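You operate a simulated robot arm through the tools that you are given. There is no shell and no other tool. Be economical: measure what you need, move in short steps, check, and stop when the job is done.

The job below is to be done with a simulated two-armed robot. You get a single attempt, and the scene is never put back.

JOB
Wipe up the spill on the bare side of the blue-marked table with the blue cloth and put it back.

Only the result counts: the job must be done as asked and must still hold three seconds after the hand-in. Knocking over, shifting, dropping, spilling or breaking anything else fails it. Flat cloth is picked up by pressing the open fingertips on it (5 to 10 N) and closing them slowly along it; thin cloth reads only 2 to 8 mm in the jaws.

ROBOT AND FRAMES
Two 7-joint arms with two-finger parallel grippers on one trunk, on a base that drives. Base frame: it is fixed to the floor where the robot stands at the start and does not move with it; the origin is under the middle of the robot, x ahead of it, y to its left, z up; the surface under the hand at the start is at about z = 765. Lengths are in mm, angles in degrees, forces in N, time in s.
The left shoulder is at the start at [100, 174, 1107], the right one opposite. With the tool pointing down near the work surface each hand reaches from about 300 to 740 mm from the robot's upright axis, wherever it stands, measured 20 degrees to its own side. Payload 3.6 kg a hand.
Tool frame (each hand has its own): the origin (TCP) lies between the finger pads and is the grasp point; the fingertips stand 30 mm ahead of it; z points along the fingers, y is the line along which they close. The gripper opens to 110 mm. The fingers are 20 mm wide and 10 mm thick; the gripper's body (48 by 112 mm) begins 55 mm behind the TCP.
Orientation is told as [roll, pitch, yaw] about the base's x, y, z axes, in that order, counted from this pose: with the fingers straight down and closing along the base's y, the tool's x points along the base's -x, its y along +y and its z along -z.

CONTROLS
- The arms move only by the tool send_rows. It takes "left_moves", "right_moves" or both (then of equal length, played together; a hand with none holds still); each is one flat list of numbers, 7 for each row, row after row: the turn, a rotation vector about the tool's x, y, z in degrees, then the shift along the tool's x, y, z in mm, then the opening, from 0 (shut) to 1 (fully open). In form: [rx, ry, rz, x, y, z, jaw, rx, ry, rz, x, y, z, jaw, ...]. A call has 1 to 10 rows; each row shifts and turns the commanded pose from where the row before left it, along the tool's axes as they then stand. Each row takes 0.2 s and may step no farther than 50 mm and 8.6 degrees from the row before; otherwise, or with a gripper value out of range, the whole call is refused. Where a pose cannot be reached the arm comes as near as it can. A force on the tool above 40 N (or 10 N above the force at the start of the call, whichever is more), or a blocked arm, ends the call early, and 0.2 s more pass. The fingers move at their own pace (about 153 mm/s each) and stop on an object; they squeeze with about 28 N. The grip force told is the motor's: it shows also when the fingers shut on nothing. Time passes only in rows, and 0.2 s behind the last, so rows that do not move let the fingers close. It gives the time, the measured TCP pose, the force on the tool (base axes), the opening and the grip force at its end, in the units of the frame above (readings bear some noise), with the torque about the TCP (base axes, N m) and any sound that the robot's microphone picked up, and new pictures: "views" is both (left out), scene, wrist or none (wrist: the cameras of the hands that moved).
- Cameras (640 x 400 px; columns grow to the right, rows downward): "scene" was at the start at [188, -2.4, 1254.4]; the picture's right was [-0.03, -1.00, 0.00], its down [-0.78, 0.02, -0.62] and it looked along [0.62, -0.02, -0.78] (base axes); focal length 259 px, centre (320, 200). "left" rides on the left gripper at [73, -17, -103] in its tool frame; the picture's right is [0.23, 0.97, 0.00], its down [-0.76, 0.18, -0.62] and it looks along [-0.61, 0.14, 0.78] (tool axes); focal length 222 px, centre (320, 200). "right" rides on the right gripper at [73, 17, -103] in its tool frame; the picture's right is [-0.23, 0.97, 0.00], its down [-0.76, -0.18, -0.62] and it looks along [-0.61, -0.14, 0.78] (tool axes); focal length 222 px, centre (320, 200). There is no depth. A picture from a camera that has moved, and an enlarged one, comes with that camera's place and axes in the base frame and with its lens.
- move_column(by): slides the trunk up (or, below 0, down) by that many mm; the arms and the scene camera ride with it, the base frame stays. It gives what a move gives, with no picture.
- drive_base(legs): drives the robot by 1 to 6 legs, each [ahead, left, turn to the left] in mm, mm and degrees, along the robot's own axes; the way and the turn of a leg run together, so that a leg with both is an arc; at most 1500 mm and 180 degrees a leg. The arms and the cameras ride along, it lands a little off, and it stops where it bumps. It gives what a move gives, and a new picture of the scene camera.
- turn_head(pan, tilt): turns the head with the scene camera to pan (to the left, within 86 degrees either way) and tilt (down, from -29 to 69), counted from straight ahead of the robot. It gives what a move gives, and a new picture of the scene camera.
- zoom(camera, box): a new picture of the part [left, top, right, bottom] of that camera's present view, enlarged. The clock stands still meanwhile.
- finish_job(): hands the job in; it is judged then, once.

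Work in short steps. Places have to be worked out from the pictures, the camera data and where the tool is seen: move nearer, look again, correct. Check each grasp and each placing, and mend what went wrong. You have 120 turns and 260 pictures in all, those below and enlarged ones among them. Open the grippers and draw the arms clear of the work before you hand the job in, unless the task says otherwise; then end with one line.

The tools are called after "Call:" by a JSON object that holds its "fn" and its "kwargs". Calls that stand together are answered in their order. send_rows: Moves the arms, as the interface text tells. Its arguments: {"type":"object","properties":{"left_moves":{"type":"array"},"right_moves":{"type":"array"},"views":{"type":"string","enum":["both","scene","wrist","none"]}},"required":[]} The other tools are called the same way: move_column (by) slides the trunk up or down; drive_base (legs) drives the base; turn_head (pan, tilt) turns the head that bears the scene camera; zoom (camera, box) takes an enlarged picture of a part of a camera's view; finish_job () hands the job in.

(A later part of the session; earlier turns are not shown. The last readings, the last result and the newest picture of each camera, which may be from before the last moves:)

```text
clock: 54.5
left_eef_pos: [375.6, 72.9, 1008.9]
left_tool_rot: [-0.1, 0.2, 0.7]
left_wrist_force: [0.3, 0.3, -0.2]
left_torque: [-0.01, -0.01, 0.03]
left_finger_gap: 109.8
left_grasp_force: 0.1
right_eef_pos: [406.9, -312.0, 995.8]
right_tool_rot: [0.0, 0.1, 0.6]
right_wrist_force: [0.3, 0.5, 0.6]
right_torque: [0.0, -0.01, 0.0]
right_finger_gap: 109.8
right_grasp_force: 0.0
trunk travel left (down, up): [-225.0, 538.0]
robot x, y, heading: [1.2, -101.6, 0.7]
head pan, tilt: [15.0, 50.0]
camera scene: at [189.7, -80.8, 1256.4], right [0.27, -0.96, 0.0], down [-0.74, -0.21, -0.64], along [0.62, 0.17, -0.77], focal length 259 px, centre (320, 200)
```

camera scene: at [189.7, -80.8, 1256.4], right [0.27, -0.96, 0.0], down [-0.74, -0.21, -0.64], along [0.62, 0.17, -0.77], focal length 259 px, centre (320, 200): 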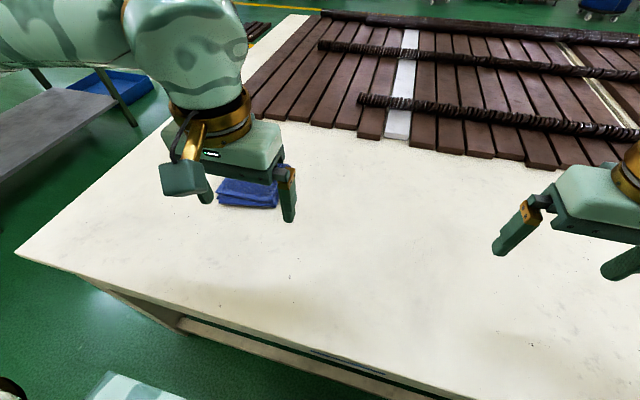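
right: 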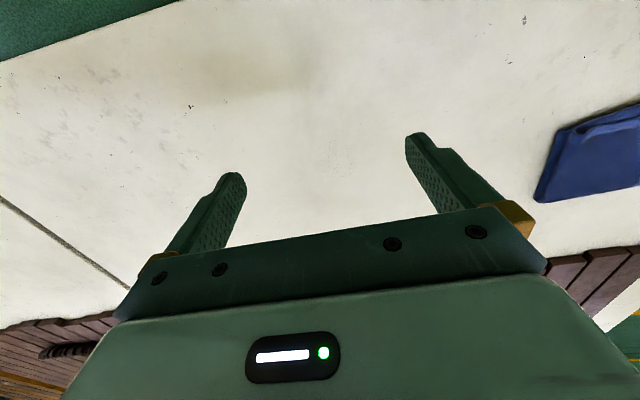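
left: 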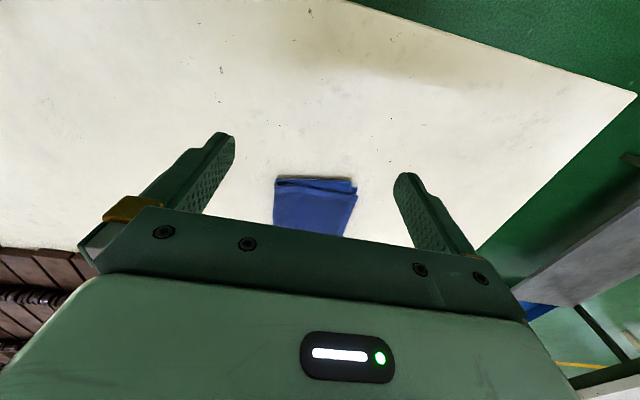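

I move the left hand to hover before the cloth and the right hand outward out of the way.

Call:
{"fn": "send_rows", "kwargs": {"left_moves": [0, 0, 0, -25, 27, 20, 1, 0, 0, 0, -25, 27, 20, 1, 0, 0, 0, -25, 27, 20, 1, 0, 0, 0, -25, 27, 20, 1, 0, 0, 0, -25, 27, 20, 1], "right_moves": [0, 0, 0, 10, -35, -10, 0, 0, 0, 0, 10, -35, -10, 0, 0, 0, 0, 10, -35, -10, 0, 0, 0, 0, 10, -35, -10, 0, 0, 0, 0, 10, -35, -10, 0], "views": "both"}}

```text
clock: 55.7
left_eef_pos: [500.5, 210.5, 908.2]
left_tool_rot: [0.0, 0.1, 0.7]
left_wrist_force: [0.0, 0.4, 0.3]
left_torque: [0.0, 0.0, 0.01]
left_finger_gap: 109.9
left_grasp_force: 0.0
right_eef_pos: [368.6, -446.5, 1033.3]
right_tool_rot: [0.0, 0.0, 0.7]
right_wrist_force: [0.0, 0.5, 0.0]
right_torque: [-0.01, -0.04, 0.01]
right_finger_gap: 0.0
right_grasp_force: 27.9
right hand out of reach, approached as far as the arm can: row 4, 5
trunk travel left (down, up): [-225.0, 538.0]
robot x, y, heading: [1.0, -106.8, 0.7]
head pan, tilt: [15.0, 50.0]
camera scene: at [188.9, -80.6, 1256.5], right [0.27, -0.96, 0.0], down [-0.74, -0.21, -0.64], along [0.62, 0.17, -0.77], focal length 259 px, centre (320, 200)
camera right: at [296.5, -431.2, 1137.7], right [0.22, 0.98, 0.0], down [0.76, -0.17, 0.62], along [0.61, -0.13, -0.78], focal length 222 px, centre (320, 200)
camera left: at [427.1, 193.3, 1011.4], right [-0.24, 0.97, 0.0], down [0.76, 0.19, 0.62], along [0.6, 0.15, -0.78], focal length 222 px, centre (320, 200)
```

scene: 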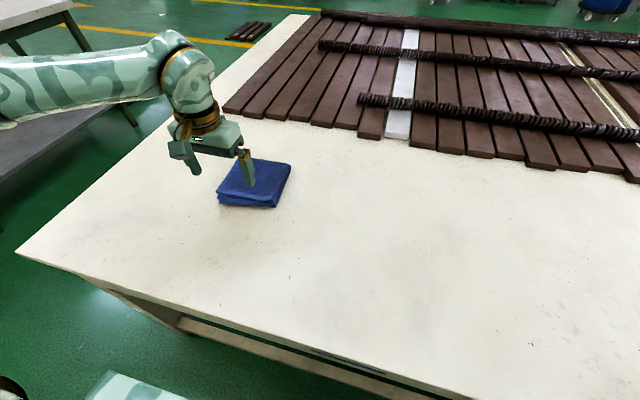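
right: 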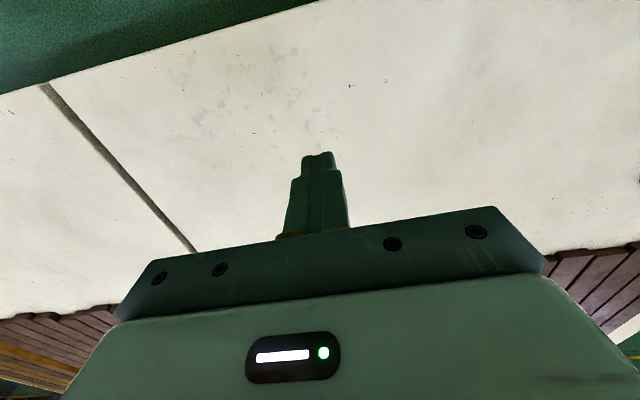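
left: 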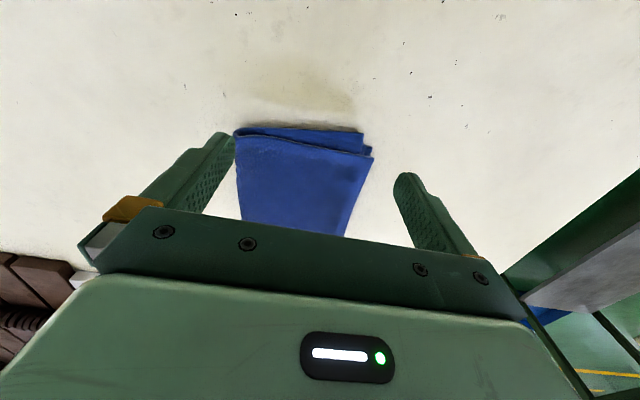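

The cloth spans about x 530–665, y 128–279. I move over its centre and down to just above it with a narrower opening.

Call:
{"fn": "send_rows", "kwargs": {"left_moves": [0, 0, 0, -32, -2, 0, 0.7, 0, 0, 0, -32, -2, 26, 0.7, 0, 0, 0, -32, -2, 26, 0.7, 0, 0, 0, 0, 0, 24, 0.7], "views": "both"}}

```text
clock: 56.7
left_eef_pos: [593.0, 203.6, 829.2]
left_tool_rot: [-0.2, 0.0, 0.7]
left_wrist_force: [0.3, 0.5, -0.6]
left_torque: [-0.01, 0.01, 0.03]
left_finger_gap: 77.0
left_grasp_force: 0.0
right_eef_pos: [369.4, -446.5, 1033.1]
right_tool_rot: [0.0, 0.0, 0.6]
right_wrist_force: [1.0, 0.5, 0.2]
right_torque: [-0.01, 0.03, 0.05]
right_finger_gap: 0.3
right_grasp_force: 27.9
trunk travel left (down, up): [-225.0, 538.0]
robot x, y, heading: [2.8, -100.7, 0.3]
head pan, tilt: [15.0, 50.0]
camera scene: at [189.7, -80.3, 1256.4], right [0.27, -0.96, 0.0], down [-0.74, -0.21, -0.64], along [0.62, 0.17, -0.77], focal length 259 px, centre (320, 200)
camera left: at [522.0, 187.0, 933.6], right [-0.24, 0.97, 0.0], down [0.76, 0.19, 0.62], along [0.6, 0.15, -0.78], focal length 222 px, centre (320, 200)
```

scene: 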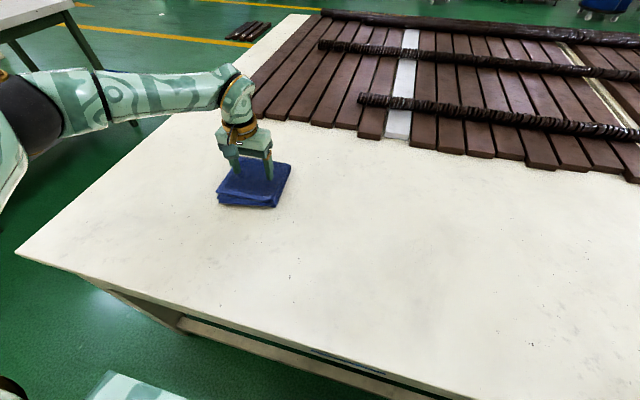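
left: 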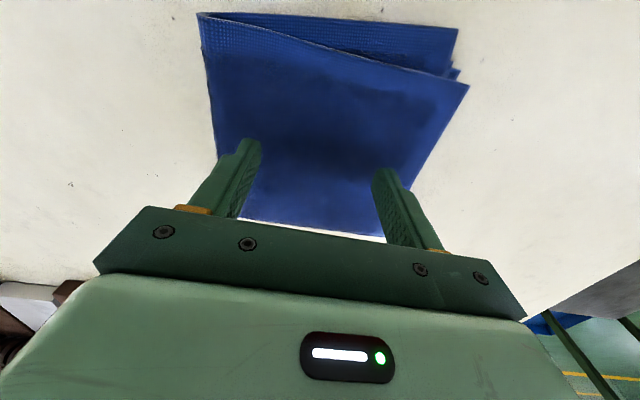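

Fingertips are over the cloth. I press down in small steps.

Call:
{"fn": "send_rows", "kwargs": {"left_moves": [0, 0, 0, 0, 0, 8, 0.7, 0, 0, 0, 0, 0, 4, 0.7, 0, 0, 0, 0, 0, 3, 0.7], "views": "none"}}

Call:
{"fn": "send_rows", "kwargs": {"left_moves": [0, 0, 0, 0, 0, 2, 0.7, 0, 0, 0, 0, 0, 2, 0.7], "views": "none"}}

```text
clock: 57.5
left_eef_pos: [593.4, 204.2, 814.5]
left_tool_rot: [-0.1, 0.1, 0.7]
left_wrist_force: [0.2, 0.1, 0.1]
left_torque: [0.0, 0.01, -0.01]
left_finger_gap: 77.0
left_grasp_force: 0.0
right_eef_pos: [369.4, -446.6, 1032.5]
right_tool_rot: [0.0, 0.0, 0.6]
right_wrist_force: [-0.4, -0.3, 0.8]
right_torque: [0.03, -0.02, -0.03]
right_finger_gap: 0.0
right_grasp_force: 28.7
trunk travel left (down, up): [-225.0, 538.0]
robot x, y, heading: [-0.4, -102.7, 0.5]
head pan, tilt: [15.0, 50.0]
```

```text
clock: 58.1
left_eef_pos: [594.5, 204.0, 812.6]
left_tool_rot: [-0.2, 0.1, 0.6]
left_wrist_force: [0.0, -0.8, 1.6]
left_torque: [-0.02, -0.01, -0.02]
left_finger_gap: 76.9
left_grasp_force: 0.1
right_eef_pos: [369.8, -446.9, 1033.9]
right_tool_rot: [0.0, -0.1, 0.7]
right_wrist_force: [0.8, 0.1, -0.3]
right_torque: [0.04, 0.0, -0.01]
right_finger_gap: 0.0
right_grasp_force: 27.4
trunk travel left (down, up): [-225.0, 538.0]
robot x, y, heading: [0.4, -104.4, 0.6]
head pan, tilt: [15.0, 50.0]
```

Contact is beginning (1.6 N at z≈812.6, i.e. tips at 782). I press a bit more.

Call:
{"fn": "send_rows", "kwargs": {"left_moves": [0, 0, 0, 0, 0, 2, 0.7, 0, 0, 0, 0, 0, 1, 0.7], "views": "none"}}

```text
clock: 58.7
left_eef_pos: [593.6, 204.8, 808.8]
left_tool_rot: [-0.2, -0.1, 0.8]
left_wrist_force: [0.0, -0.3, 4.4]
left_torque: [-0.02, -0.02, -0.01]
left_finger_gap: 76.4
left_grasp_force: 0.0
right_eef_pos: [368.5, -446.8, 1033.7]
right_tool_rot: [0.0, 0.0, 0.6]
right_wrist_force: [-0.3, -0.2, 0.1]
right_torque: [-0.03, -0.03, 0.02]
right_finger_gap: 0.1
right_grasp_force: 28.2
trunk travel left (down, up): [-225.0, 538.0]
robot x, y, heading: [3.9, -100.0, 0.6]
head pan, tilt: [15.0, 50.0]
```

Force is 4.4 N; two more mm gives ~7 N, then I close slowly.

Call:
{"fn": "send_rows", "kwargs": {"left_moves": [0, 0, 0, 0, 0, 2, 0.7, 0, 0, 0, 0, 0, 0, 0.65, 0, 0, 0, 0, 0, 0, 0.6, 0, 0, 0, 0, 0, 0, 0.55, 0, 0, 0, 0, 0, 0, 0.5], "views": "wrist"}}

```text
clock: 59.9
left_eef_pos: [593.8, 204.1, 806.7]
left_tool_rot: [-0.1, 0.0, 0.7]
left_wrist_force: [0.7, 0.1, 8.0]
left_torque: [-0.04, -0.03, -0.02]
left_finger_gap: 54.5
left_grasp_force: 0.0
right_eef_pos: [368.9, -447.7, 1033.3]
right_tool_rot: [0.0, 0.0, 0.5]
right_wrist_force: [0.4, -0.7, -0.6]
right_torque: [0.0, 0.05, -0.01]
right_finger_gap: 0.1
right_grasp_force: 27.8
trunk travel left (down, up): [-225.0, 538.0]
robot x, y, heading: [4.0, -103.1, 0.8]
head pan, tilt: [15.0, 50.0]
camera left: at [521.9, 187.9, 910.8], right [-0.24, 0.97, 0.0], down [0.76, 0.19, 0.62], along [0.6, 0.15, -0.78], focal length 222 px, centre (320, 200)
```

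left: 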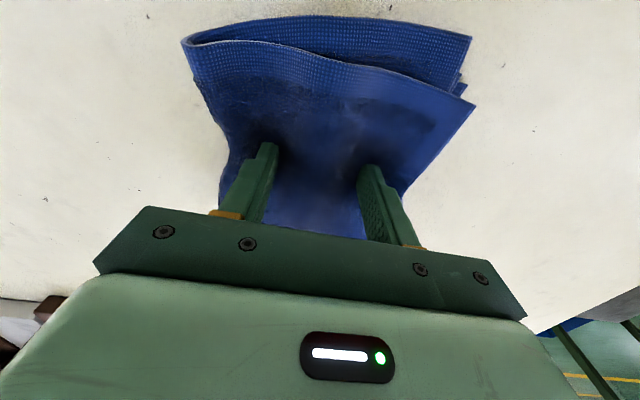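

The top layer is buckling between the fingers as wanted; continue closing slowly.

Call:
{"fn": "send_rows", "kwargs": {"left_moves": [0, 0, 0, 0, 0, 0, 0.44, 0, 0, 0, 0, 0, 0, 0.38, 0, 0, 0, 0, 0, 0, 0.32, 0, 0, 0, 0, 0, 0, 0.26, 0, 0, 0, 0, 0, 0, 0.2, 0, 0, 0, 0, 0, 0, 0.14, 0, 0, 0, 0, 0, 0, 0.08, 0, 0, 0, 0, 0, 0, 0.0, 0, 0, 0, 0, 0, 0, 0], "views": "both"}}

```text
clock: 61.9
left_eef_pos: [594.9, 204.7, 807.7]
left_tool_rot: [-0.1, 0.0, 0.8]
left_wrist_force: [-0.1, 0.2, 7.9]
left_torque: [-0.02, 0.02, 0.0]
left_finger_gap: 16.0
left_grasp_force: 28.2
right_eef_pos: [368.9, -446.6, 1032.5]
right_tool_rot: [0.0, 0.0, 0.6]
right_wrist_force: [0.1, 0.4, -0.2]
right_torque: [-0.01, 0.0, 0.02]
right_finger_gap: 0.1
right_grasp_force: 27.8
trunk travel left (down, up): [-225.0, 538.0]
robot x, y, heading: [2.1, -101.9, 0.8]
head pan, tilt: [15.0, 50.0]
camera scene: at [188.9, -81.2, 1256.5], right [0.27, -0.96, 0.0], down [-0.74, -0.21, -0.64], along [0.62, 0.17, -0.77], focal length 259 px, centre (320, 200)
camera left: at [521.8, 187.9, 910.9], right [-0.24, 0.97, 0.0], down [0.76, 0.19, 0.62], along [0.6, 0.15, -0.78], focal length 222 px, centre (320, 200)
```

scene: 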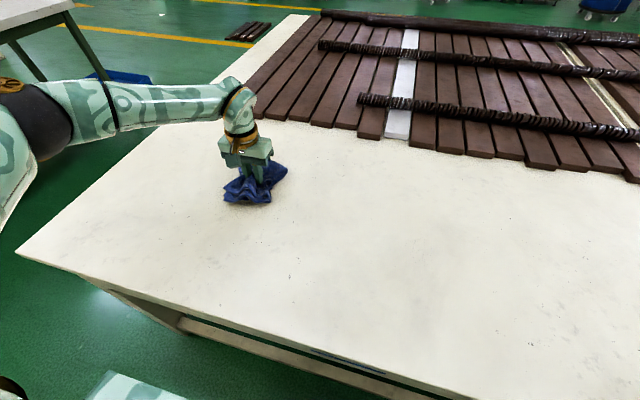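
left: 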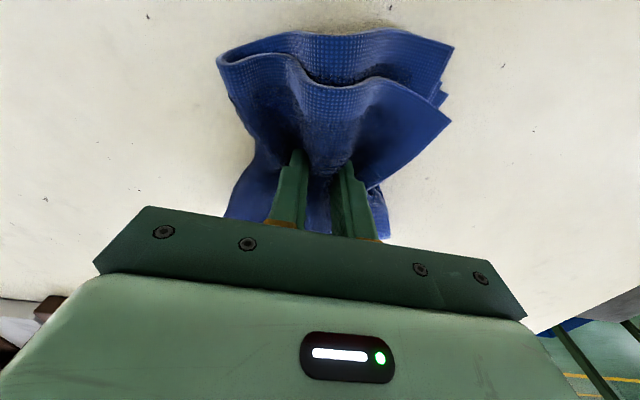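

Gripped a 16 mm stack of layers. I lift gently and check.

Call:
{"fn": "send_rows", "kwargs": {"left_moves": [0, 0, 0, 0, 0, -10, 0, 0, 0, 0, 0, 0, -15, 0, 0, 0, 0, 0, 0, -20, 0, 0, 0, 0, 0, 0, -25, 0], "views": "both"}}

```text
clock: 62.9
left_eef_pos: [594.5, 203.5, 876.8]
left_tool_rot: [-0.1, 0.0, 0.7]
left_wrist_force: [-0.5, -0.1, -1.0]
left_torque: [0.01, 0.0, -0.04]
left_finger_gap: 15.6
left_grasp_force: 28.1
right_eef_pos: [368.7, -447.2, 1032.8]
right_tool_rot: [0.0, 0.0, 0.7]
right_wrist_force: [-0.2, -0.4, -1.2]
right_torque: [0.0, -0.01, -0.01]
right_finger_gap: 0.1
right_grasp_force: 27.9
trunk travel left (down, up): [-225.0, 538.0]
robot x, y, heading: [5.4, -101.9, 0.5]
head pan, tilt: [15.0, 50.0]
camera scene: at [189.3, -81.2, 1256.5], right [0.27, -0.96, 0.0], down [-0.74, -0.21, -0.64], along [0.62, 0.17, -0.77], focal length 259 px, centre (320, 200)
camera left: at [522.7, 187.2, 980.9], right [-0.24, 0.97, 0.0], down [0.76, 0.19, 0.62], along [0.6, 0.15, -0.78], focal length 222 px, centre (320, 200)
```

scene: 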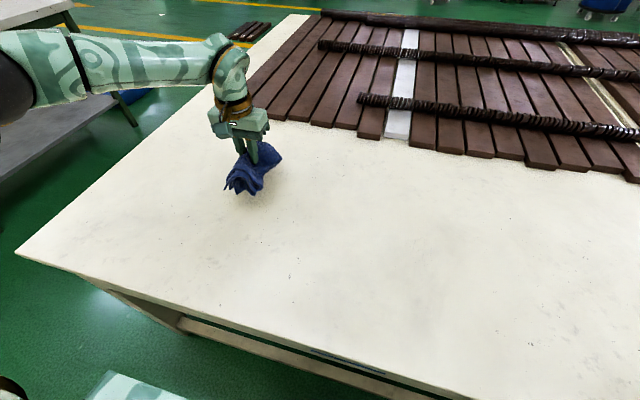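
left: 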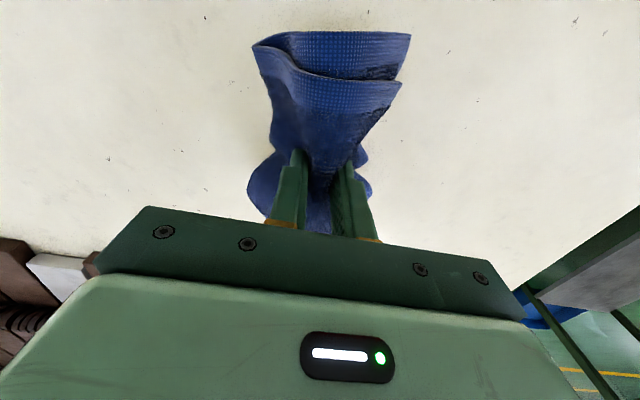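

The whole cloth is held. I carry it to beside the spill.

Call:
{"fn": "send_rows", "kwargs": {"left_moves": [0, 0, 0, 10, -40, 0, 0, 0, 0, 0, 10, -40, 0, 0, 0, 0, 0, 10, -40, 0, 0, 0, 0, 0, 10, -40, 0, 0, 0, 0, 0, 10, -40, 0, 0, 0, 0, 0, 10, -40, 0, 0, 0, 0, 0, 10, -40, 0, 0, 0, 0, 0, 10, -40, 0, 0], "views": "both"}}

Call:
{"fn": "turn_head", "kwargs": {"pan": -5, "tilt": 50}}

Call:
{"fn": "zoom", "kwargs": {"camera": "left", "box": [80, 0, 400, 200]}}

```text
clock: 64.7
left_eef_pos: [518.5, -117.8, 877.9]
left_tool_rot: [0.0, 0.1, 0.7]
left_wrist_force: [0.6, 1.0, -1.0]
left_torque: [-0.05, 0.0, -0.05]
left_finger_gap: 15.7
left_grasp_force: 27.7
right_eef_pos: [369.2, -447.2, 1034.6]
right_tool_rot: [0.1, 0.0, 0.7]
right_wrist_force: [-0.1, -0.8, -0.1]
right_torque: [0.02, 0.0, 0.0]
right_finger_gap: 0.1
right_grasp_force: 28.1
trunk travel left (down, up): [-225.0, 538.0]
robot x, y, heading: [1.2, -99.5, 0.6]
head pan, tilt: [15.0, 50.0]
camera scene: at [189.5, -81.9, 1256.4], right [0.27, -0.96, 0.0], down [-0.74, -0.21, -0.64], along [0.62, 0.17, -0.77], focal length 259 px, centre (320, 200)
camera left: at [446.4, -135.3, 981.5], right [-0.24, 0.97, 0.0], down [0.76, 0.19, 0.62], along [0.6, 0.15, -0.78], focal length 222 px, centre (320, 200)
```

scene: 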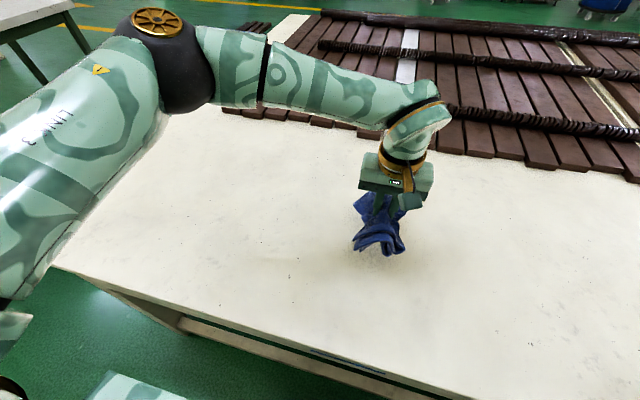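
left: 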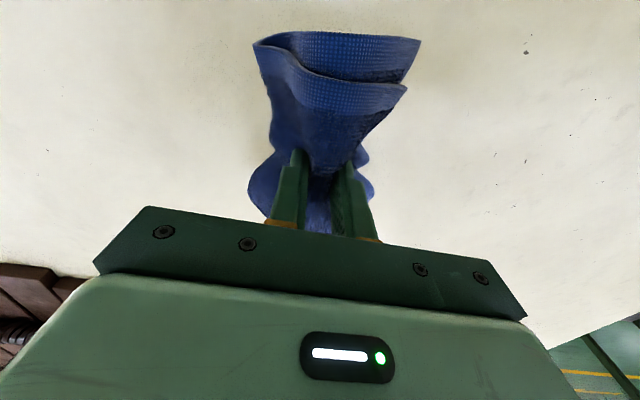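

```text
clock: 65.6
left_eef_pos: [518.6, -117.4, 878.1]
left_tool_rot: [-0.1, 0.2, 0.7]
left_wrist_force: [-0.9, 0.4, -0.5]
left_torque: [-0.06, 0.03, -0.01]
left_finger_gap: 15.7
left_grasp_force: 28.1
right_eef_pos: [370.2, -447.3, 1033.2]
right_tool_rot: [0.1, 0.1, 0.5]
right_wrist_force: [-0.5, -0.4, -0.5]
right_torque: [0.01, -0.04, 0.0]
right_finger_gap: 0.1
right_grasp_force: 27.9
trunk travel left (down, up): [-225.0, 538.0]
robot x, y, heading: [-1.4, -101.6, 0.6]
head pan, tilt: [-5.0, 50.0]
camera scene: at [192.3, -107.6, 1256.4], right [-0.08, -1.0, 0.0], down [-0.76, 0.06, -0.64], along [0.64, -0.05, -0.77], focal length 259 px, centre (320, 200)
```

scene: 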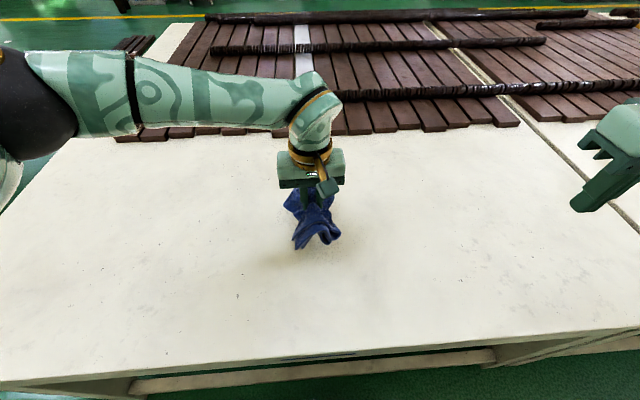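

```text
2.00 times, centred on (240, 100) of left
camera zoom: at [446.7, -133.9, 981.3], right [-0.24, 0.97, 0.0], down [0.76, 0.19, 0.62], along [0.6, 0.15, -0.78], focal length 444 px, centre (480, 400)
```

zoom: 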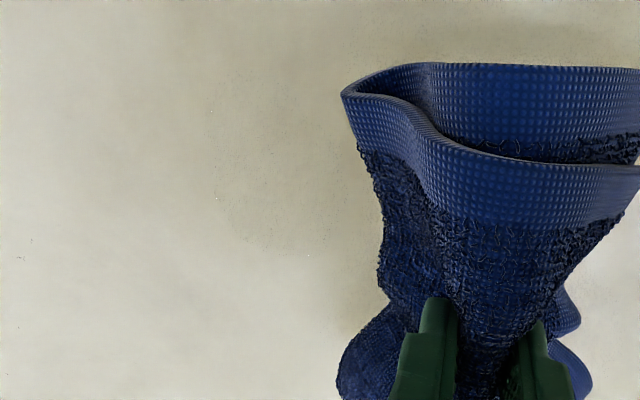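

The puddle shows at about (510,-215), matching. I lower the cloth beside it until it presses the table.

Call:
{"fn": "send_rows", "kwargs": {"left_moves": [0, 0, 0, 0, 0, 30, 0, 0, 0, 0, 0, 0, 25, 0, 0, 0, 0, 0, 0, 8, 0, 0, 0, 0, 0, 0, 4, 0], "views": "scene"}}

```text
clock: 66.6
left_eef_pos: [520.0, -118.1, 811.8]
left_tool_rot: [-0.2, -0.1, 0.7]
left_wrist_force: [0.8, -1.6, 14.0]
left_torque: [-0.06, 0.02, -0.05]
left_finger_gap: 15.9
left_grasp_force: 28.5
right_eef_pos: [368.5, -446.8, 1033.6]
right_tool_rot: [-0.1, 0.0, 0.7]
right_wrist_force: [0.5, -0.2, 0.7]
right_torque: [0.01, 0.0, 0.02]
right_finger_gap: 0.0
right_grasp_force: 28.0
trunk travel left (down, up): [-225.0, 538.0]
robot x, y, heading: [2.6, -100.1, 0.3]
head pan, tilt: [-5.0, 50.0]
camera scene: at [190.9, -107.7, 1256.9], right [-0.08, -1.0, 0.0], down [-0.76, 0.06, -0.64], along [0.64, -0.05, -0.77], focal length 259 px, centre (320, 200)
```

scene: 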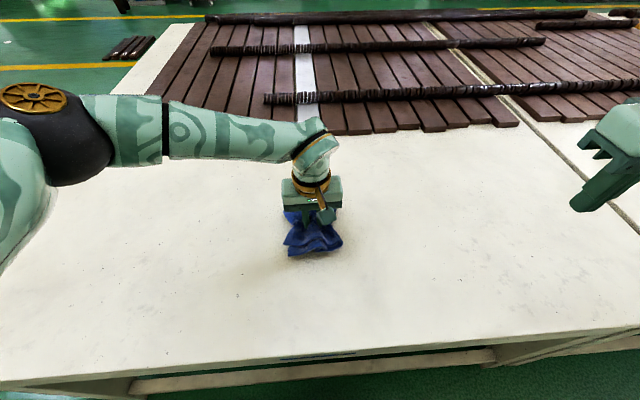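

Pressing at 14 N; I ease slightly and wipe toward −y across the spill.

Call:
{"fn": "send_rows", "kwargs": {"left_moves": [0, 0, 0, 0, -20, -1, 0, 0, 0, 0, 0, -20, 0, 0, 0, 0, 0, 0, -20, 0, 0, 0, 0, 0, 0, -20, 0, 0, 0, 0, 0, 0, -20, 0, 0, 0, 0, 0, 0, -20, 0, 0, 0, 0, 0, 0, -20, 0, 0, 0, 0, 0, 0, -20, 0, 0], "views": "both"}}

```text
clock: 68.4
left_eef_pos: [521.3, -247.1, 813.9]
left_tool_rot: [-0.1, 0.0, 0.8]
left_wrist_force: [-1.9, 2.5, 8.3]
left_torque: [0.12, 0.04, -0.01]
left_finger_gap: 15.9
left_grasp_force: 28.1
left hand out of reach, approached as far as the arm can: row 7, 8
right_eef_pos: [369.0, -446.5, 1032.9]
right_tool_rot: [0.0, 0.0, 0.6]
right_wrist_force: [0.5, 0.7, 0.2]
right_torque: [0.02, 0.03, -0.01]
right_finger_gap: 0.1
right_grasp_force: 27.8
trunk travel left (down, up): [-225.0, 538.0]
robot x, y, heading: [2.5, -98.8, 0.4]
head pan, tilt: [-5.0, 50.0]
camera scene: at [191.5, -107.5, 1256.5], right [-0.08, -1.0, 0.0], down [-0.76, 0.06, -0.64], along [0.64, -0.05, -0.77], focal length 259 px, centre (320, 200)
camera left: at [447.9, -263.6, 916.7], right [-0.24, 0.97, 0.0], down [0.76, 0.19, 0.62], along [0.6, 0.15, -0.78], focal length 222 px, centre (320, 200)
```

scene: 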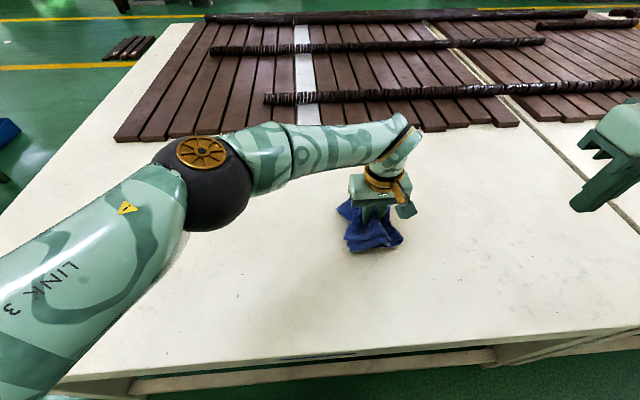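
left: 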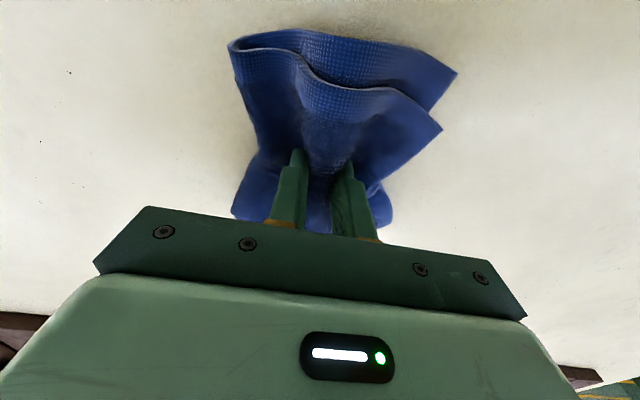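

The arm hits its limit at y≈−247. I wipe back a bit, then shift the base 100 mm right so the lane is centred.

Call:
{"fn": "send_rows", "kwargs": {"left_moves": [0, 0, 0, 0, 20, 0, 0, 0, 0, 0, 0, 20, 0, 0, 0, 0, 0, 0, 20, 0, 0, 0, 0, 0, 0, 20, 0, 0, 0, 0, 0, 0, 20, 0, 0], "views": "none"}}

Call:
{"fn": "drive_base", "kwargs": {"legs": [[0, -100, 0]]}}

```text
clock: 69.6
left_eef_pos: [519.5, -147.0, 814.0]
left_tool_rot: [-0.1, 0.1, 0.9]
left_wrist_force: [0.1, -1.3, 4.5]
left_torque: [-0.05, -0.05, -0.03]
left_finger_gap: 15.6
left_grasp_force: 28.2
right_eef_pos: [368.2, -446.3, 1033.0]
right_tool_rot: [0.0, 0.0, 0.6]
right_wrist_force: [-0.1, 0.0, -0.6]
right_torque: [0.02, 0.01, 0.03]
right_finger_gap: 0.2
right_grasp_force: 28.1
trunk travel left (down, up): [-225.0, 538.0]
robot x, y, heading: [4.4, -103.7, 0.5]
head pan, tilt: [-5.0, 50.0]
```

```text
clock: 70.7
left_eef_pos: [520.2, -248.9, 813.4]
left_tool_rot: [0.0, 0.1, 0.8]
left_wrist_force: [0.4, 2.8, 5.8]
left_torque: [0.05, -0.05, -0.04]
left_finger_gap: 15.6
left_grasp_force: 28.3
right_eef_pos: [369.8, -548.7, 1032.5]
right_tool_rot: [0.1, 0.1, 0.6]
right_wrist_force: [-1.4, -0.7, 0.2]
right_torque: [0.03, 0.01, -0.04]
right_finger_gap: 0.0
right_grasp_force: 28.6
trunk travel left (down, up): [-225.0, 538.0]
robot x, y, heading: [3.9, -205.3, 0.4]
head pan, tilt: [-5.0, 50.0]
camera scene: at [193.0, -209.6, 1256.4], right [-0.08, -1.0, 0.0], down [-0.76, 0.06, -0.64], along [0.64, -0.05, -0.77], focal length 259 px, centre (320, 200)
```

scene: 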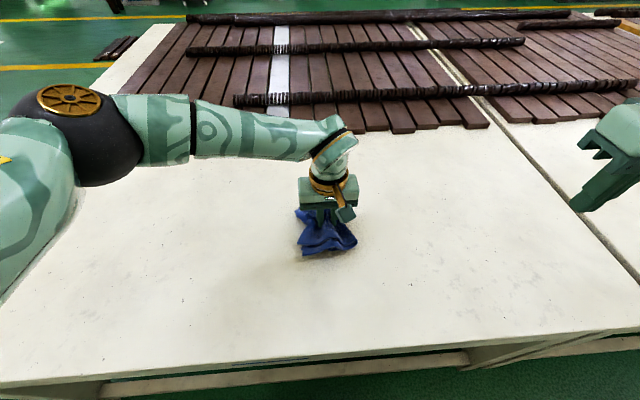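

Now systematic lanes: out to −300, shift to x≈490, sweep back to −130.

Call:
{"fn": "send_rows", "kwargs": {"left_moves": [0, 0, 0, 0, -25, 1.5, 0, 0, 0, 0, 0, -25, 0, 0, 0, 0, 0, 30, 0, 0, 0, 0, 0, 0, 0, 25, 0, 0, 0, 0, 0, 0, 25, 0, 0, 0, 0, 0, 0, 25, 0, 0, 0, 0, 0, 0, 25, 0, 0, 0, 0, 0, 0, 25, 0, 0, 0, 0, 0, 0, 25, 0, 0, 0, 0, 0, 0, 25, 0, 0], "views": "none"}}

Call:
{"fn": "send_rows", "kwargs": {"left_moves": [0, 0, 0, -28, 0, 0, 0, 0, 0, 0, -28, 0, 0, 0, 0, 0, 0, 0, -25, 0, 0, 0, 0, 0, 0, -25, 0, 0, 0, 0, 0, 0, -25, 0, 0, 0, 0, 0, 0, -25, 0, 0, 0, 0, 0, 0, -25, 0, 0, 0, 0, 0, 0, -25, 0, 0, 0, 0, 0, 0, -25, 0, 0], "views": "none"}}

Call:
{"fn": "send_rows", "kwargs": {"left_moves": [0, 0, 0, 28, 0, 0, 0, 0, 0, 0, 0, 25, 0, 0, 0, 0, 0, 0, 25, 0, 0, 0, 0, 0, 0, 25, 0, 0, 0, 0, 0, 0, 25, 0, 0, 0, 0, 0, 0, 25, 0, 0, 0, 0, 0, 0, 25, 0, 0, 0, 0, 0, 0, 25, 0, 0], "views": "both"}}

```text
clock: 72.9
left_eef_pos: [489.3, -122.2, 813.1]
left_tool_rot: [0.0, 0.0, 0.8]
left_wrist_force: [0.2, -2.7, 8.3]
left_torque: [-0.1, -0.02, -0.01]
left_finger_gap: 15.7
left_grasp_force: 28.3
right_eef_pos: [369.4, -548.2, 1033.3]
right_tool_rot: [0.0, 0.0, 0.6]
right_wrist_force: [0.3, -0.6, -1.0]
right_torque: [-0.01, -0.02, 0.01]
right_finger_gap: 0.0
right_grasp_force: 28.2
trunk travel left (down, up): [-225.0, 538.0]
robot x, y, heading: [1.4, -207.9, 0.7]
head pan, tilt: [-5.0, 50.0]
```

```text
clock: 74.9
left_eef_pos: [545.7, -298.7, 811.3]
left_tool_rot: [0.0, -0.1, 0.6]
left_wrist_force: [-0.7, 3.3, 9.0]
left_torque: [0.1, 0.0, -0.03]
left_finger_gap: 15.6
left_grasp_force: 28.2
right_eef_pos: [370.1, -548.2, 1033.0]
right_tool_rot: [0.0, 0.1, 0.6]
right_wrist_force: [-0.2, -0.5, 0.2]
right_torque: [0.01, 0.01, 0.01]
right_finger_gap: 0.0
right_grasp_force: 27.8
trunk travel left (down, up): [-225.0, 538.0]
robot x, y, heading: [3.8, -202.2, 0.4]
head pan, tilt: [-5.0, 50.0]
```

```text
clock: 76.7
left_eef_pos: [515.2, -123.0, 812.7]
left_tool_rot: [0.0, 0.2, 0.7]
left_wrist_force: [0.7, -2.4, 7.8]
left_torque: [-0.1, -0.03, -0.02]
left_finger_gap: 15.7
left_grasp_force: 27.5
right_eef_pos: [369.7, -547.9, 1033.6]
right_tool_rot: [0.0, 0.0, 0.6]
right_wrist_force: [0.1, 0.2, 0.2]
right_torque: [-0.02, 0.0, 0.0]
right_finger_gap: 0.1
right_grasp_force: 28.0
trunk travel left (down, up): [-225.0, 538.0]
robot x, y, heading: [4.9, -203.6, 0.7]
head pan, tilt: [-5.0, 50.0]
camera scene: at [192.7, -208.2, 1256.5], right [-0.08, -1.0, 0.0], down [-0.76, 0.06, -0.64], along [0.64, -0.05, -0.77], focal length 259 px, centre (320, 200)
camera left: at [442.9, -140.9, 916.1], right [-0.24, 0.97, 0.0], down [0.76, 0.19, 0.62], along [0.6, 0.15, -0.78], focal length 222 px, centre (320, 200)
```

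scene: 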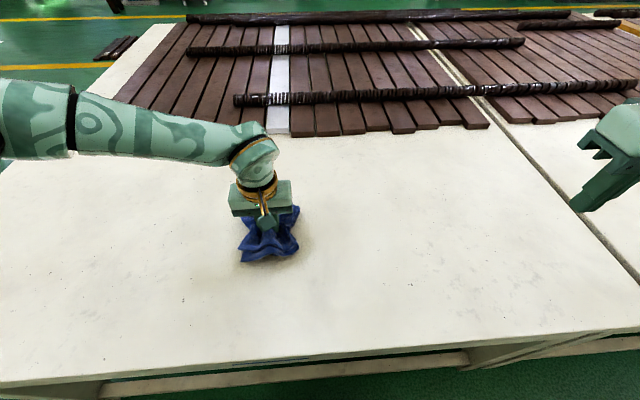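
left: 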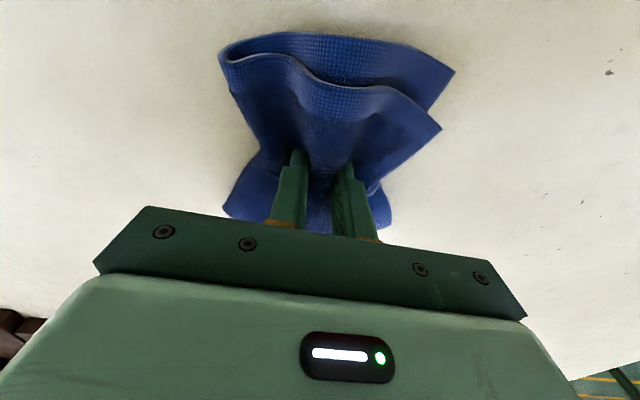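

I lift the cloth clear and inspect the spill area closely.

Call:
{"fn": "send_rows", "kwargs": {"left_moves": [0, 0, 0, 0, 20, -25, 0, 0, 0, 0, 0, 30, -30, 0, 0, 0, 0, 0, 40, -15, 0], "views": "scene"}}

Call:
{"fn": "zoom", "kwargs": {"camera": "scene", "box": [240, 170, 400, 270]}}

Call:
{"fn": "drive_base", "kwargs": {"legs": [[-600, 0, 0]]}}

Call:
{"fn": "turn_head", "kwargs": {"pan": 5, "tilt": 20}}

Call:
{"fn": "zoom", "kwargs": {"camera": "scene", "box": [240, 180, 400, 280]}}

```text
clock: 77.5
left_eef_pos: [515.5, -33.6, 881.9]
left_tool_rot: [-0.2, 0.2, 0.7]
left_wrist_force: [0.0, 0.5, -0.8]
left_torque: [-0.04, 0.02, -0.01]
left_finger_gap: 15.6
left_grasp_force: 27.8
right_eef_pos: [370.4, -545.7, 1033.2]
right_tool_rot: [-0.1, -0.1, 0.6]
right_wrist_force: [0.8, 0.3, 0.5]
right_torque: [-0.03, 0.0, -0.01]
right_finger_gap: 0.0
right_grasp_force: 28.5
trunk travel left (down, up): [-225.0, 538.0]
robot x, y, heading: [7.0, -203.3, 0.8]
head pan, tilt: [-5.0, 50.0]
camera scene: at [193.1, -207.2, 1256.4], right [-0.08, -1.0, 0.0], down [-0.76, 0.06, -0.64], along [0.64, -0.05, -0.77], focal length 259 px, centre (320, 200)
```

scene: 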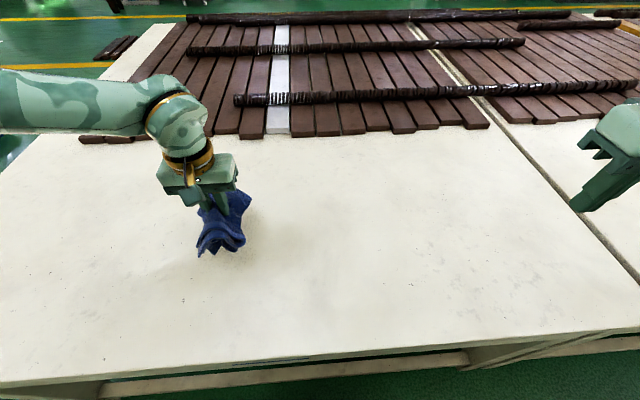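

```text
4.00 times, centred on (320, 220) of scene
camera zoom: at [193.1, -207.2, 1256.4], right [-0.08, -1.0, 0.0], down [-0.76, 0.06, -0.64], along [0.64, -0.05, -0.77], focal length 1035 px, centre (320, 120)
```

zoom: 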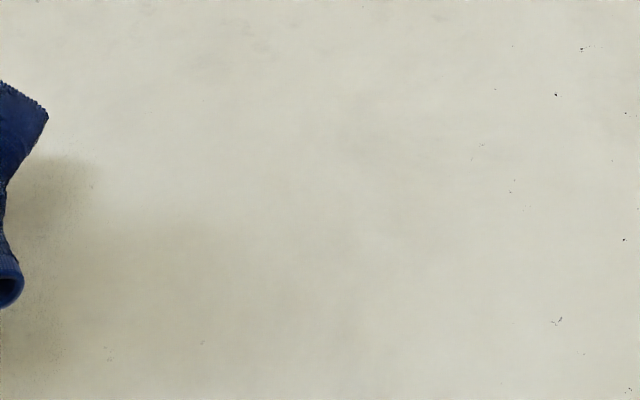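

```text
clock: 81.0
left_eef_pos: [-95.2, -40.5, 882.0]
left_tool_rot: [0.0, 0.2, 1.0]
left_wrist_force: [0.0, 0.4, 0.1]
left_torque: [-0.05, 0.02, -0.01]
left_finger_gap: 15.7
left_grasp_force: 27.8
right_eef_pos: [-240.2, -554.2, 1033.4]
right_tool_rot: [0.0, 0.0, 0.7]
right_wrist_force: [0.3, 0.0, 0.5]
right_torque: [0.0, -0.05, -0.03]
right_finger_gap: 0.0
right_grasp_force: 28.0
trunk travel left (down, up): [-225.0, 538.0]
robot x, y, heading: [-608.2, -212.2, 0.6]
head pan, tilt: [-5.0, 50.0]
camera scene: at [-418.1, -215.3, 1256.5], right [-0.07, -1.0, 0.0], down [-0.76, 0.06, -0.64], along [0.64, -0.05, -0.77], focal length 259 px, centre (320, 200)
```

scene: 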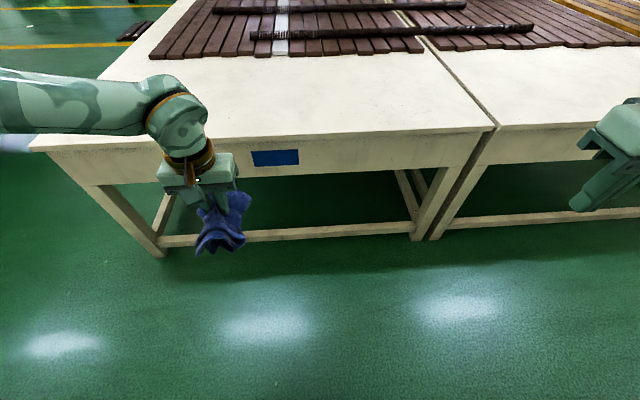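

```text
clock: 81.9
left_eef_pos: [-95.5, -41.4, 880.8]
left_tool_rot: [0.0, 0.1, 0.8]
left_wrist_force: [0.2, 0.0, -0.1]
left_torque: [-0.05, 0.01, -0.03]
left_finger_gap: 15.7
left_grasp_force: 28.3
right_eef_pos: [-239.9, -554.0, 1032.0]
right_tool_rot: [0.0, 0.0, 0.7]
right_wrist_force: [-0.2, 0.1, 0.5]
right_torque: [-0.02, -0.02, 0.01]
right_finger_gap: 0.0
right_grasp_force: 28.4
trunk travel left (down, up): [-225.0, 538.0]
robot x, y, heading: [-605.0, -212.6, 1.0]
head pan, tilt: [5.0, 20.0]
camera scene: at [-401.6, -200.3, 1301.9], right [0.1, -0.99, 0.0], down [-0.34, -0.03, -0.94], along [0.93, 0.09, -0.34], focal length 259 px, centre (320, 200)
```

scene: 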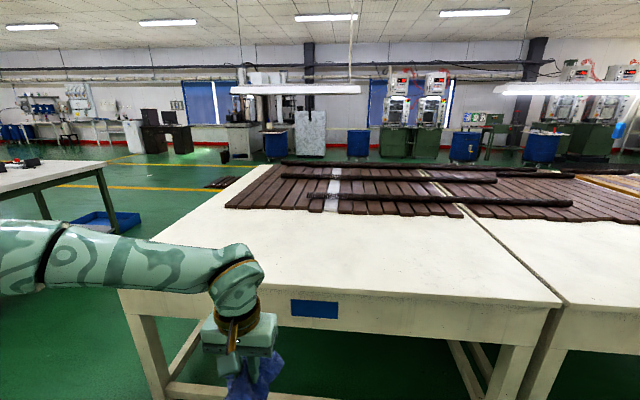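

```text
4.00 times, centred on (320, 230) of scene
camera zoom: at [-401.6, -200.3, 1301.9], right [0.1, -0.99, 0.0], down [-0.34, -0.03, -0.94], along [0.93, 0.09, -0.34], focal length 1035 px, centre (320, 80)
```

zoom: 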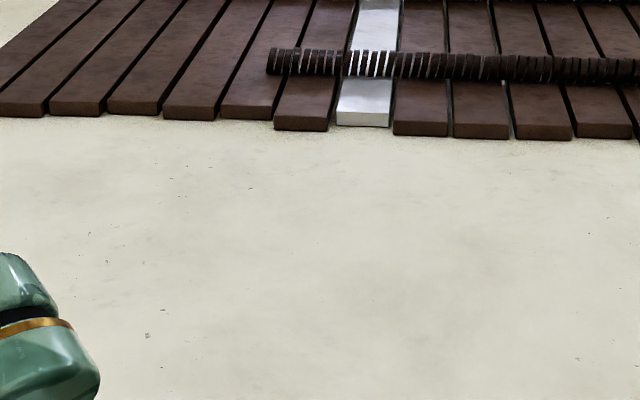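

No glints visible now; I replicate the earlier lower viewpoint to be sure.

Call:
{"fn": "move_column", "kwargs": {"by": -100}}

Call:
{"fn": "zoom", "kwargs": {"camera": "scene", "box": [300, 185, 400, 245]}}

Call:
{"fn": "drive_base", "kwargs": {"legs": [[-90, -95, -1]]}}

Call:
{"fn": "zoom", "kwargs": {"camera": "scene", "box": [270, 185, 370, 245]}}

```text
clock: 83.2
left_eef_pos: [-95.6, -41.4, 782.1]
left_tool_rot: [-0.1, 0.0, 0.8]
left_wrist_force: [0.0, 0.5, -1.1]
left_torque: [-0.09, -0.01, -0.05]
left_finger_gap: 15.9
left_grasp_force: 28.5
right_eef_pos: [-214.8, -552.2, 904.6]
right_tool_rot: [-0.1, 5.9, 0.6]
right_wrist_force: [0.2, 0.3, 0.3]
right_torque: [-0.02, -0.03, -0.01]
right_finger_gap: 0.1
right_grasp_force: 28.2
trunk travel left (down, up): [-125.0, 638.0]
robot x, y, heading: [-603.3, -212.2, 0.6]
head pan, tilt: [5.0, 20.0]
```

```text
6.40 times, centred on (350, 215) of scene
camera zoom: at [-345.9, -199.5, 1197.0], right [0.1, -0.99, 0.0], down [-0.34, -0.03, -0.94], along [0.94, 0.09, -0.34], focal length 1656 px, centre (128, 104)
```

zoom: 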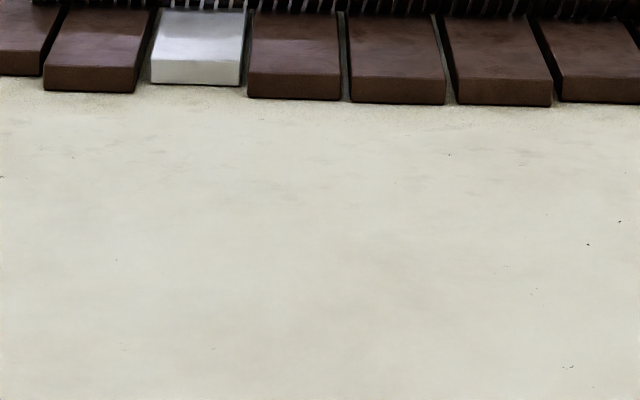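

```text
clock: 84.5
left_eef_pos: [-182.0, -149.2, 782.3]
left_tool_rot: [0.0, 0.1, -0.2]
left_wrist_force: [0.2, -1.3, -0.6]
left_torque: [-0.01, 0.02, 0.04]
left_finger_gap: 15.8
left_grasp_force: 28.2
right_eef_pos: [-311.0, -657.0, 904.6]
right_tool_rot: [-0.1, 5.8, -0.5]
right_wrist_force: [-0.3, 0.2, 0.2]
right_torque: [0.01, -0.03, 0.0]
right_finger_gap: 0.0
right_grasp_force: 27.7
trunk travel left (down, up): [-125.0, 638.0]
robot x, y, heading: [-696.4, -307.5, -0.4]
head pan, tilt: [5.0, 20.0]
camera scene: at [-434.9, -302.9, 1196.8], right [0.08, -1.0, 0.0], down [-0.34, -0.03, -0.94], along [0.94, 0.08, -0.34], focal length 259 px, centre (320, 200)
```

scene: 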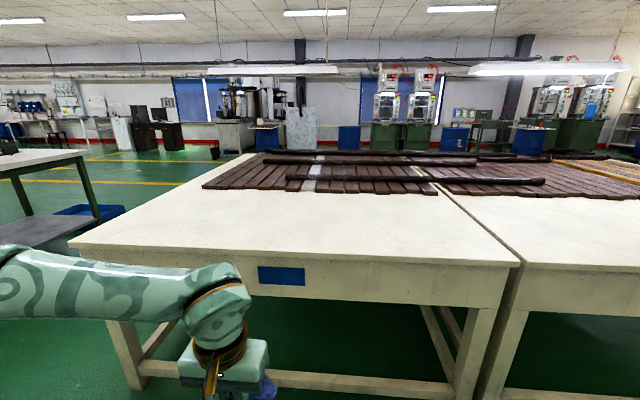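

```text
6.40 times, centred on (320, 215) of scene
camera zoom: at [-434.9, -302.9, 1196.8], right [0.08, -1.0, 0.0], down [-0.34, -0.03, -0.94], along [0.94, 0.08, -0.34], focal length 1656 px, centre (320, 104)
```

zoom: 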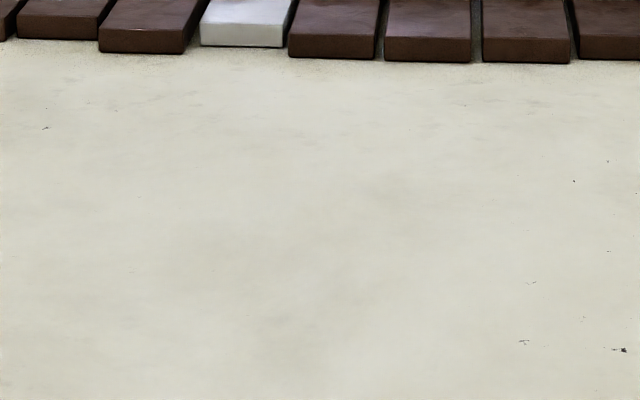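

The spill is gone. I raise the trunk and drive back to about (0,0) to return the cloth.

Call:
{"fn": "move_column", "kwargs": {"by": 130}}

Call:
{"fn": "drive_base", "kwargs": {"legs": [[0, 305, 0.4], [695, 0, 0]]}}

Call:
{"fn": "turn_head", "kwargs": {"pan": 10, "tilt": 50}}

```text
clock: 86.1
left_eef_pos: [-180.2, -147.3, 911.0]
left_tool_rot: [0.0, 0.2, -0.2]
left_wrist_force: [-0.1, 0.0, -1.8]
left_torque: [-0.04, 0.0, 0.06]
left_finger_gap: 15.7
left_grasp_force: 28.7
right_eef_pos: [-308.8, -658.4, 1034.2]
right_tool_rot: [-0.2, 6.0, -0.5]
right_wrist_force: [1.2, 0.4, -0.6]
right_torque: [-0.01, -0.04, 0.01]
right_finger_gap: 0.0
right_grasp_force: 28.0
trunk travel left (down, up): [-255.0, 508.0]
robot x, y, heading: [-697.5, -307.3, -0.5]
head pan, tilt: [5.0, 20.0]
```

```text
clock: 91.6
left_eef_pos: [518.8, 151.0, 911.1]
left_tool_rot: [0.0, 0.1, -0.2]
left_wrist_force: [0.4, -0.1, -0.6]
left_torque: [0.0, 0.04, 0.06]
left_finger_gap: 15.7
left_grasp_force: 28.2
right_eef_pos: [391.4, -358.8, 1033.8]
right_tool_rot: [-0.1, 6.0, -0.3]
right_wrist_force: [0.2, 0.1, 0.2]
right_torque: [0.0, 0.0, 0.01]
right_finger_gap: 0.0
right_grasp_force: 28.4
trunk travel left (down, up): [-255.0, 508.0]
robot x, y, heading: [5.1, -12.6, 0.0]
head pan, tilt: [5.0, 20.0]
camera scene: at [195.1, -3.1, 1332.9], right [0.08, -1.0, 0.0], down [-0.34, -0.03, -0.94], along [0.94, 0.08, -0.34], focal length 259 px, centre (320, 200)
```

scene: 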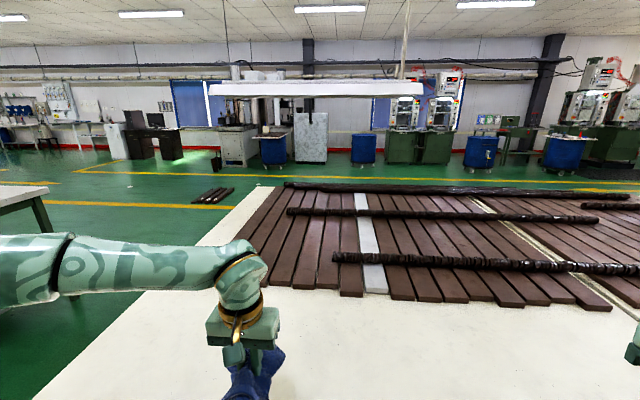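

```text
clock: 92.5
left_eef_pos: [518.3, 152.0, 911.7]
left_tool_rot: [0.1, 0.1, -0.1]
left_wrist_force: [0.2, -0.4, -0.8]
left_torque: [0.01, -0.02, 0.03]
left_finger_gap: 16.1
left_grasp_force: 27.6
right_eef_pos: [391.1, -357.3, 1033.5]
right_tool_rot: [-0.1, 5.9, -0.3]
right_wrist_force: [0.7, -0.6, -0.4]
right_torque: [-0.01, -0.04, 0.0]
right_finger_gap: 0.0
right_grasp_force: 27.8
trunk travel left (down, up): [-255.0, 508.0]
robot x, y, heading: [3.9, -10.0, 0.1]
head pan, tilt: [10.0, 50.0]
camera scene: at [177.6, 2.3, 1287.5], right [0.17, -0.99, 0.0], down [-0.75, -0.13, -0.64], along [0.63, 0.11, -0.77], focal length 259 px, centre (320, 200)
```

scene: 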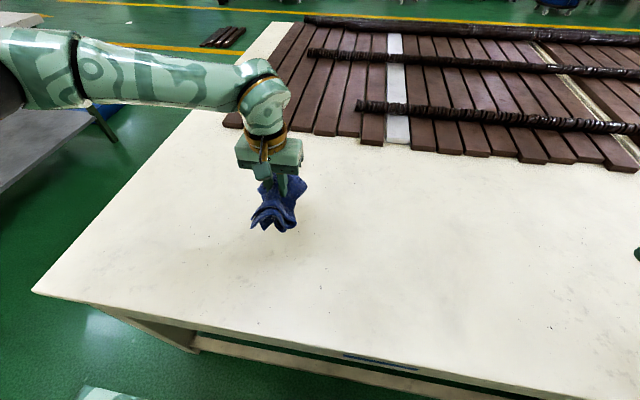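

I move to the original grasp point (594,204) and lower.

Call:
{"fn": "send_rows", "kwargs": {"left_moves": [0, 0, 0, -38, 26, 0, 0, 0, 0, 0, -38, 26, 0, 0, 0, 0, 0, 0, 0, 40, 0, 0, 0, 0, 0, 0, 40, 0, 0, 0, 0, 0, 0, 14, 0, 0, 0, 0, 0, 0, 4, 0], "views": "wrist"}}

```text
clock: 93.9
left_eef_pos: [594.7, 202.0, 815.6]
left_tool_rot: [-0.1, -0.1, -0.1]
left_wrist_force: [-1.1, 0.6, 12.0]
left_torque: [-0.03, 0.01, -0.02]
left_finger_gap: 15.7
left_grasp_force: 28.0
right_eef_pos: [390.2, -358.3, 1034.5]
right_tool_rot: [-0.1, 5.7, -0.3]
right_wrist_force: [0.0, 0.3, 0.2]
right_torque: [0.0, 0.01, 0.01]
right_finger_gap: 0.0
right_grasp_force: 28.5
trunk travel left (down, up): [-255.0, 508.0]
robot x, y, heading: [3.8, -11.0, -0.1]
head pan, tilt: [10.0, 50.0]
camera left: at [521.9, 187.1, 919.0], right [-0.23, 0.97, 0.0], down [0.76, 0.18, 0.62], along [0.61, 0.14, -0.78], focal length 222 px, centre (320, 200)
```

left: 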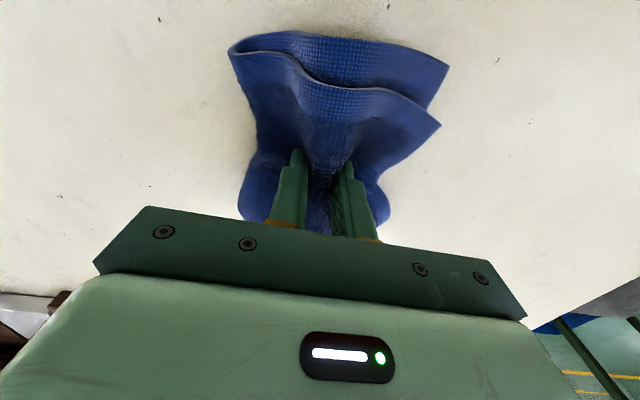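

I open slowly while pressing lightly, reversing the grasp so it flattens.

Call:
{"fn": "send_rows", "kwargs": {"left_moves": [0, 0, 0, 0, 0, 2, 0.14, 0, 0, 0, 0, 0, 2, 0.2, 0, 0, 0, 0, 0, 1, 0.28, 0, 0, 0, 0, 0, 0, 0.36, 0, 0, 0, 0, 0, 0, 0.44, 0, 0, 0, 0, 0, 0, 0.52, 0, 0, 0, 0, 0, 0, 0.6, 0, 0, 0, 0, 0, 0, 0.7], "views": "wrist"}}

```text
clock: 95.7
left_eef_pos: [594.0, 203.4, 808.0]
left_tool_rot: [0.0, 0.2, -0.1]
left_wrist_force: [-0.2, -0.4, 3.0]
left_torque: [0.01, 0.05, 0.0]
left_finger_gap: 76.3
left_grasp_force: 0.0
right_eef_pos: [390.0, -357.6, 1034.8]
right_tool_rot: [-0.1, 5.9, -0.4]
right_wrist_force: [-0.1, 0.5, -0.7]
right_torque: [-0.02, 0.0, 0.03]
right_finger_gap: 0.1
right_grasp_force: 27.8
trunk travel left (down, up): [-255.0, 508.0]
robot x, y, heading: [3.9, -9.7, 0.2]
head pan, tilt: [10.0, 50.0]
camera left: at [521.9, 187.3, 911.7], right [-0.23, 0.97, 0.0], down [0.76, 0.18, 0.62], along [0.61, 0.14, -0.78], focal length 222 px, centre (320, 200)
```

left: 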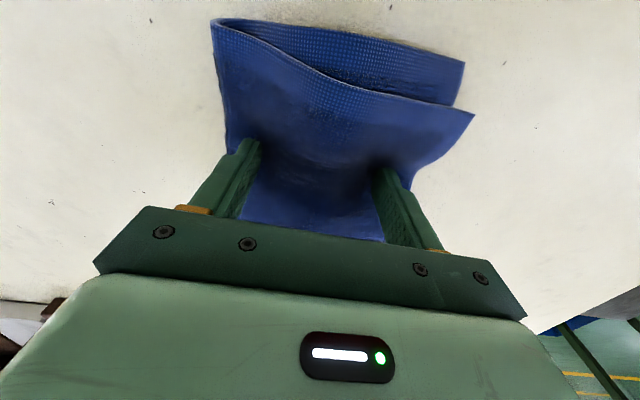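

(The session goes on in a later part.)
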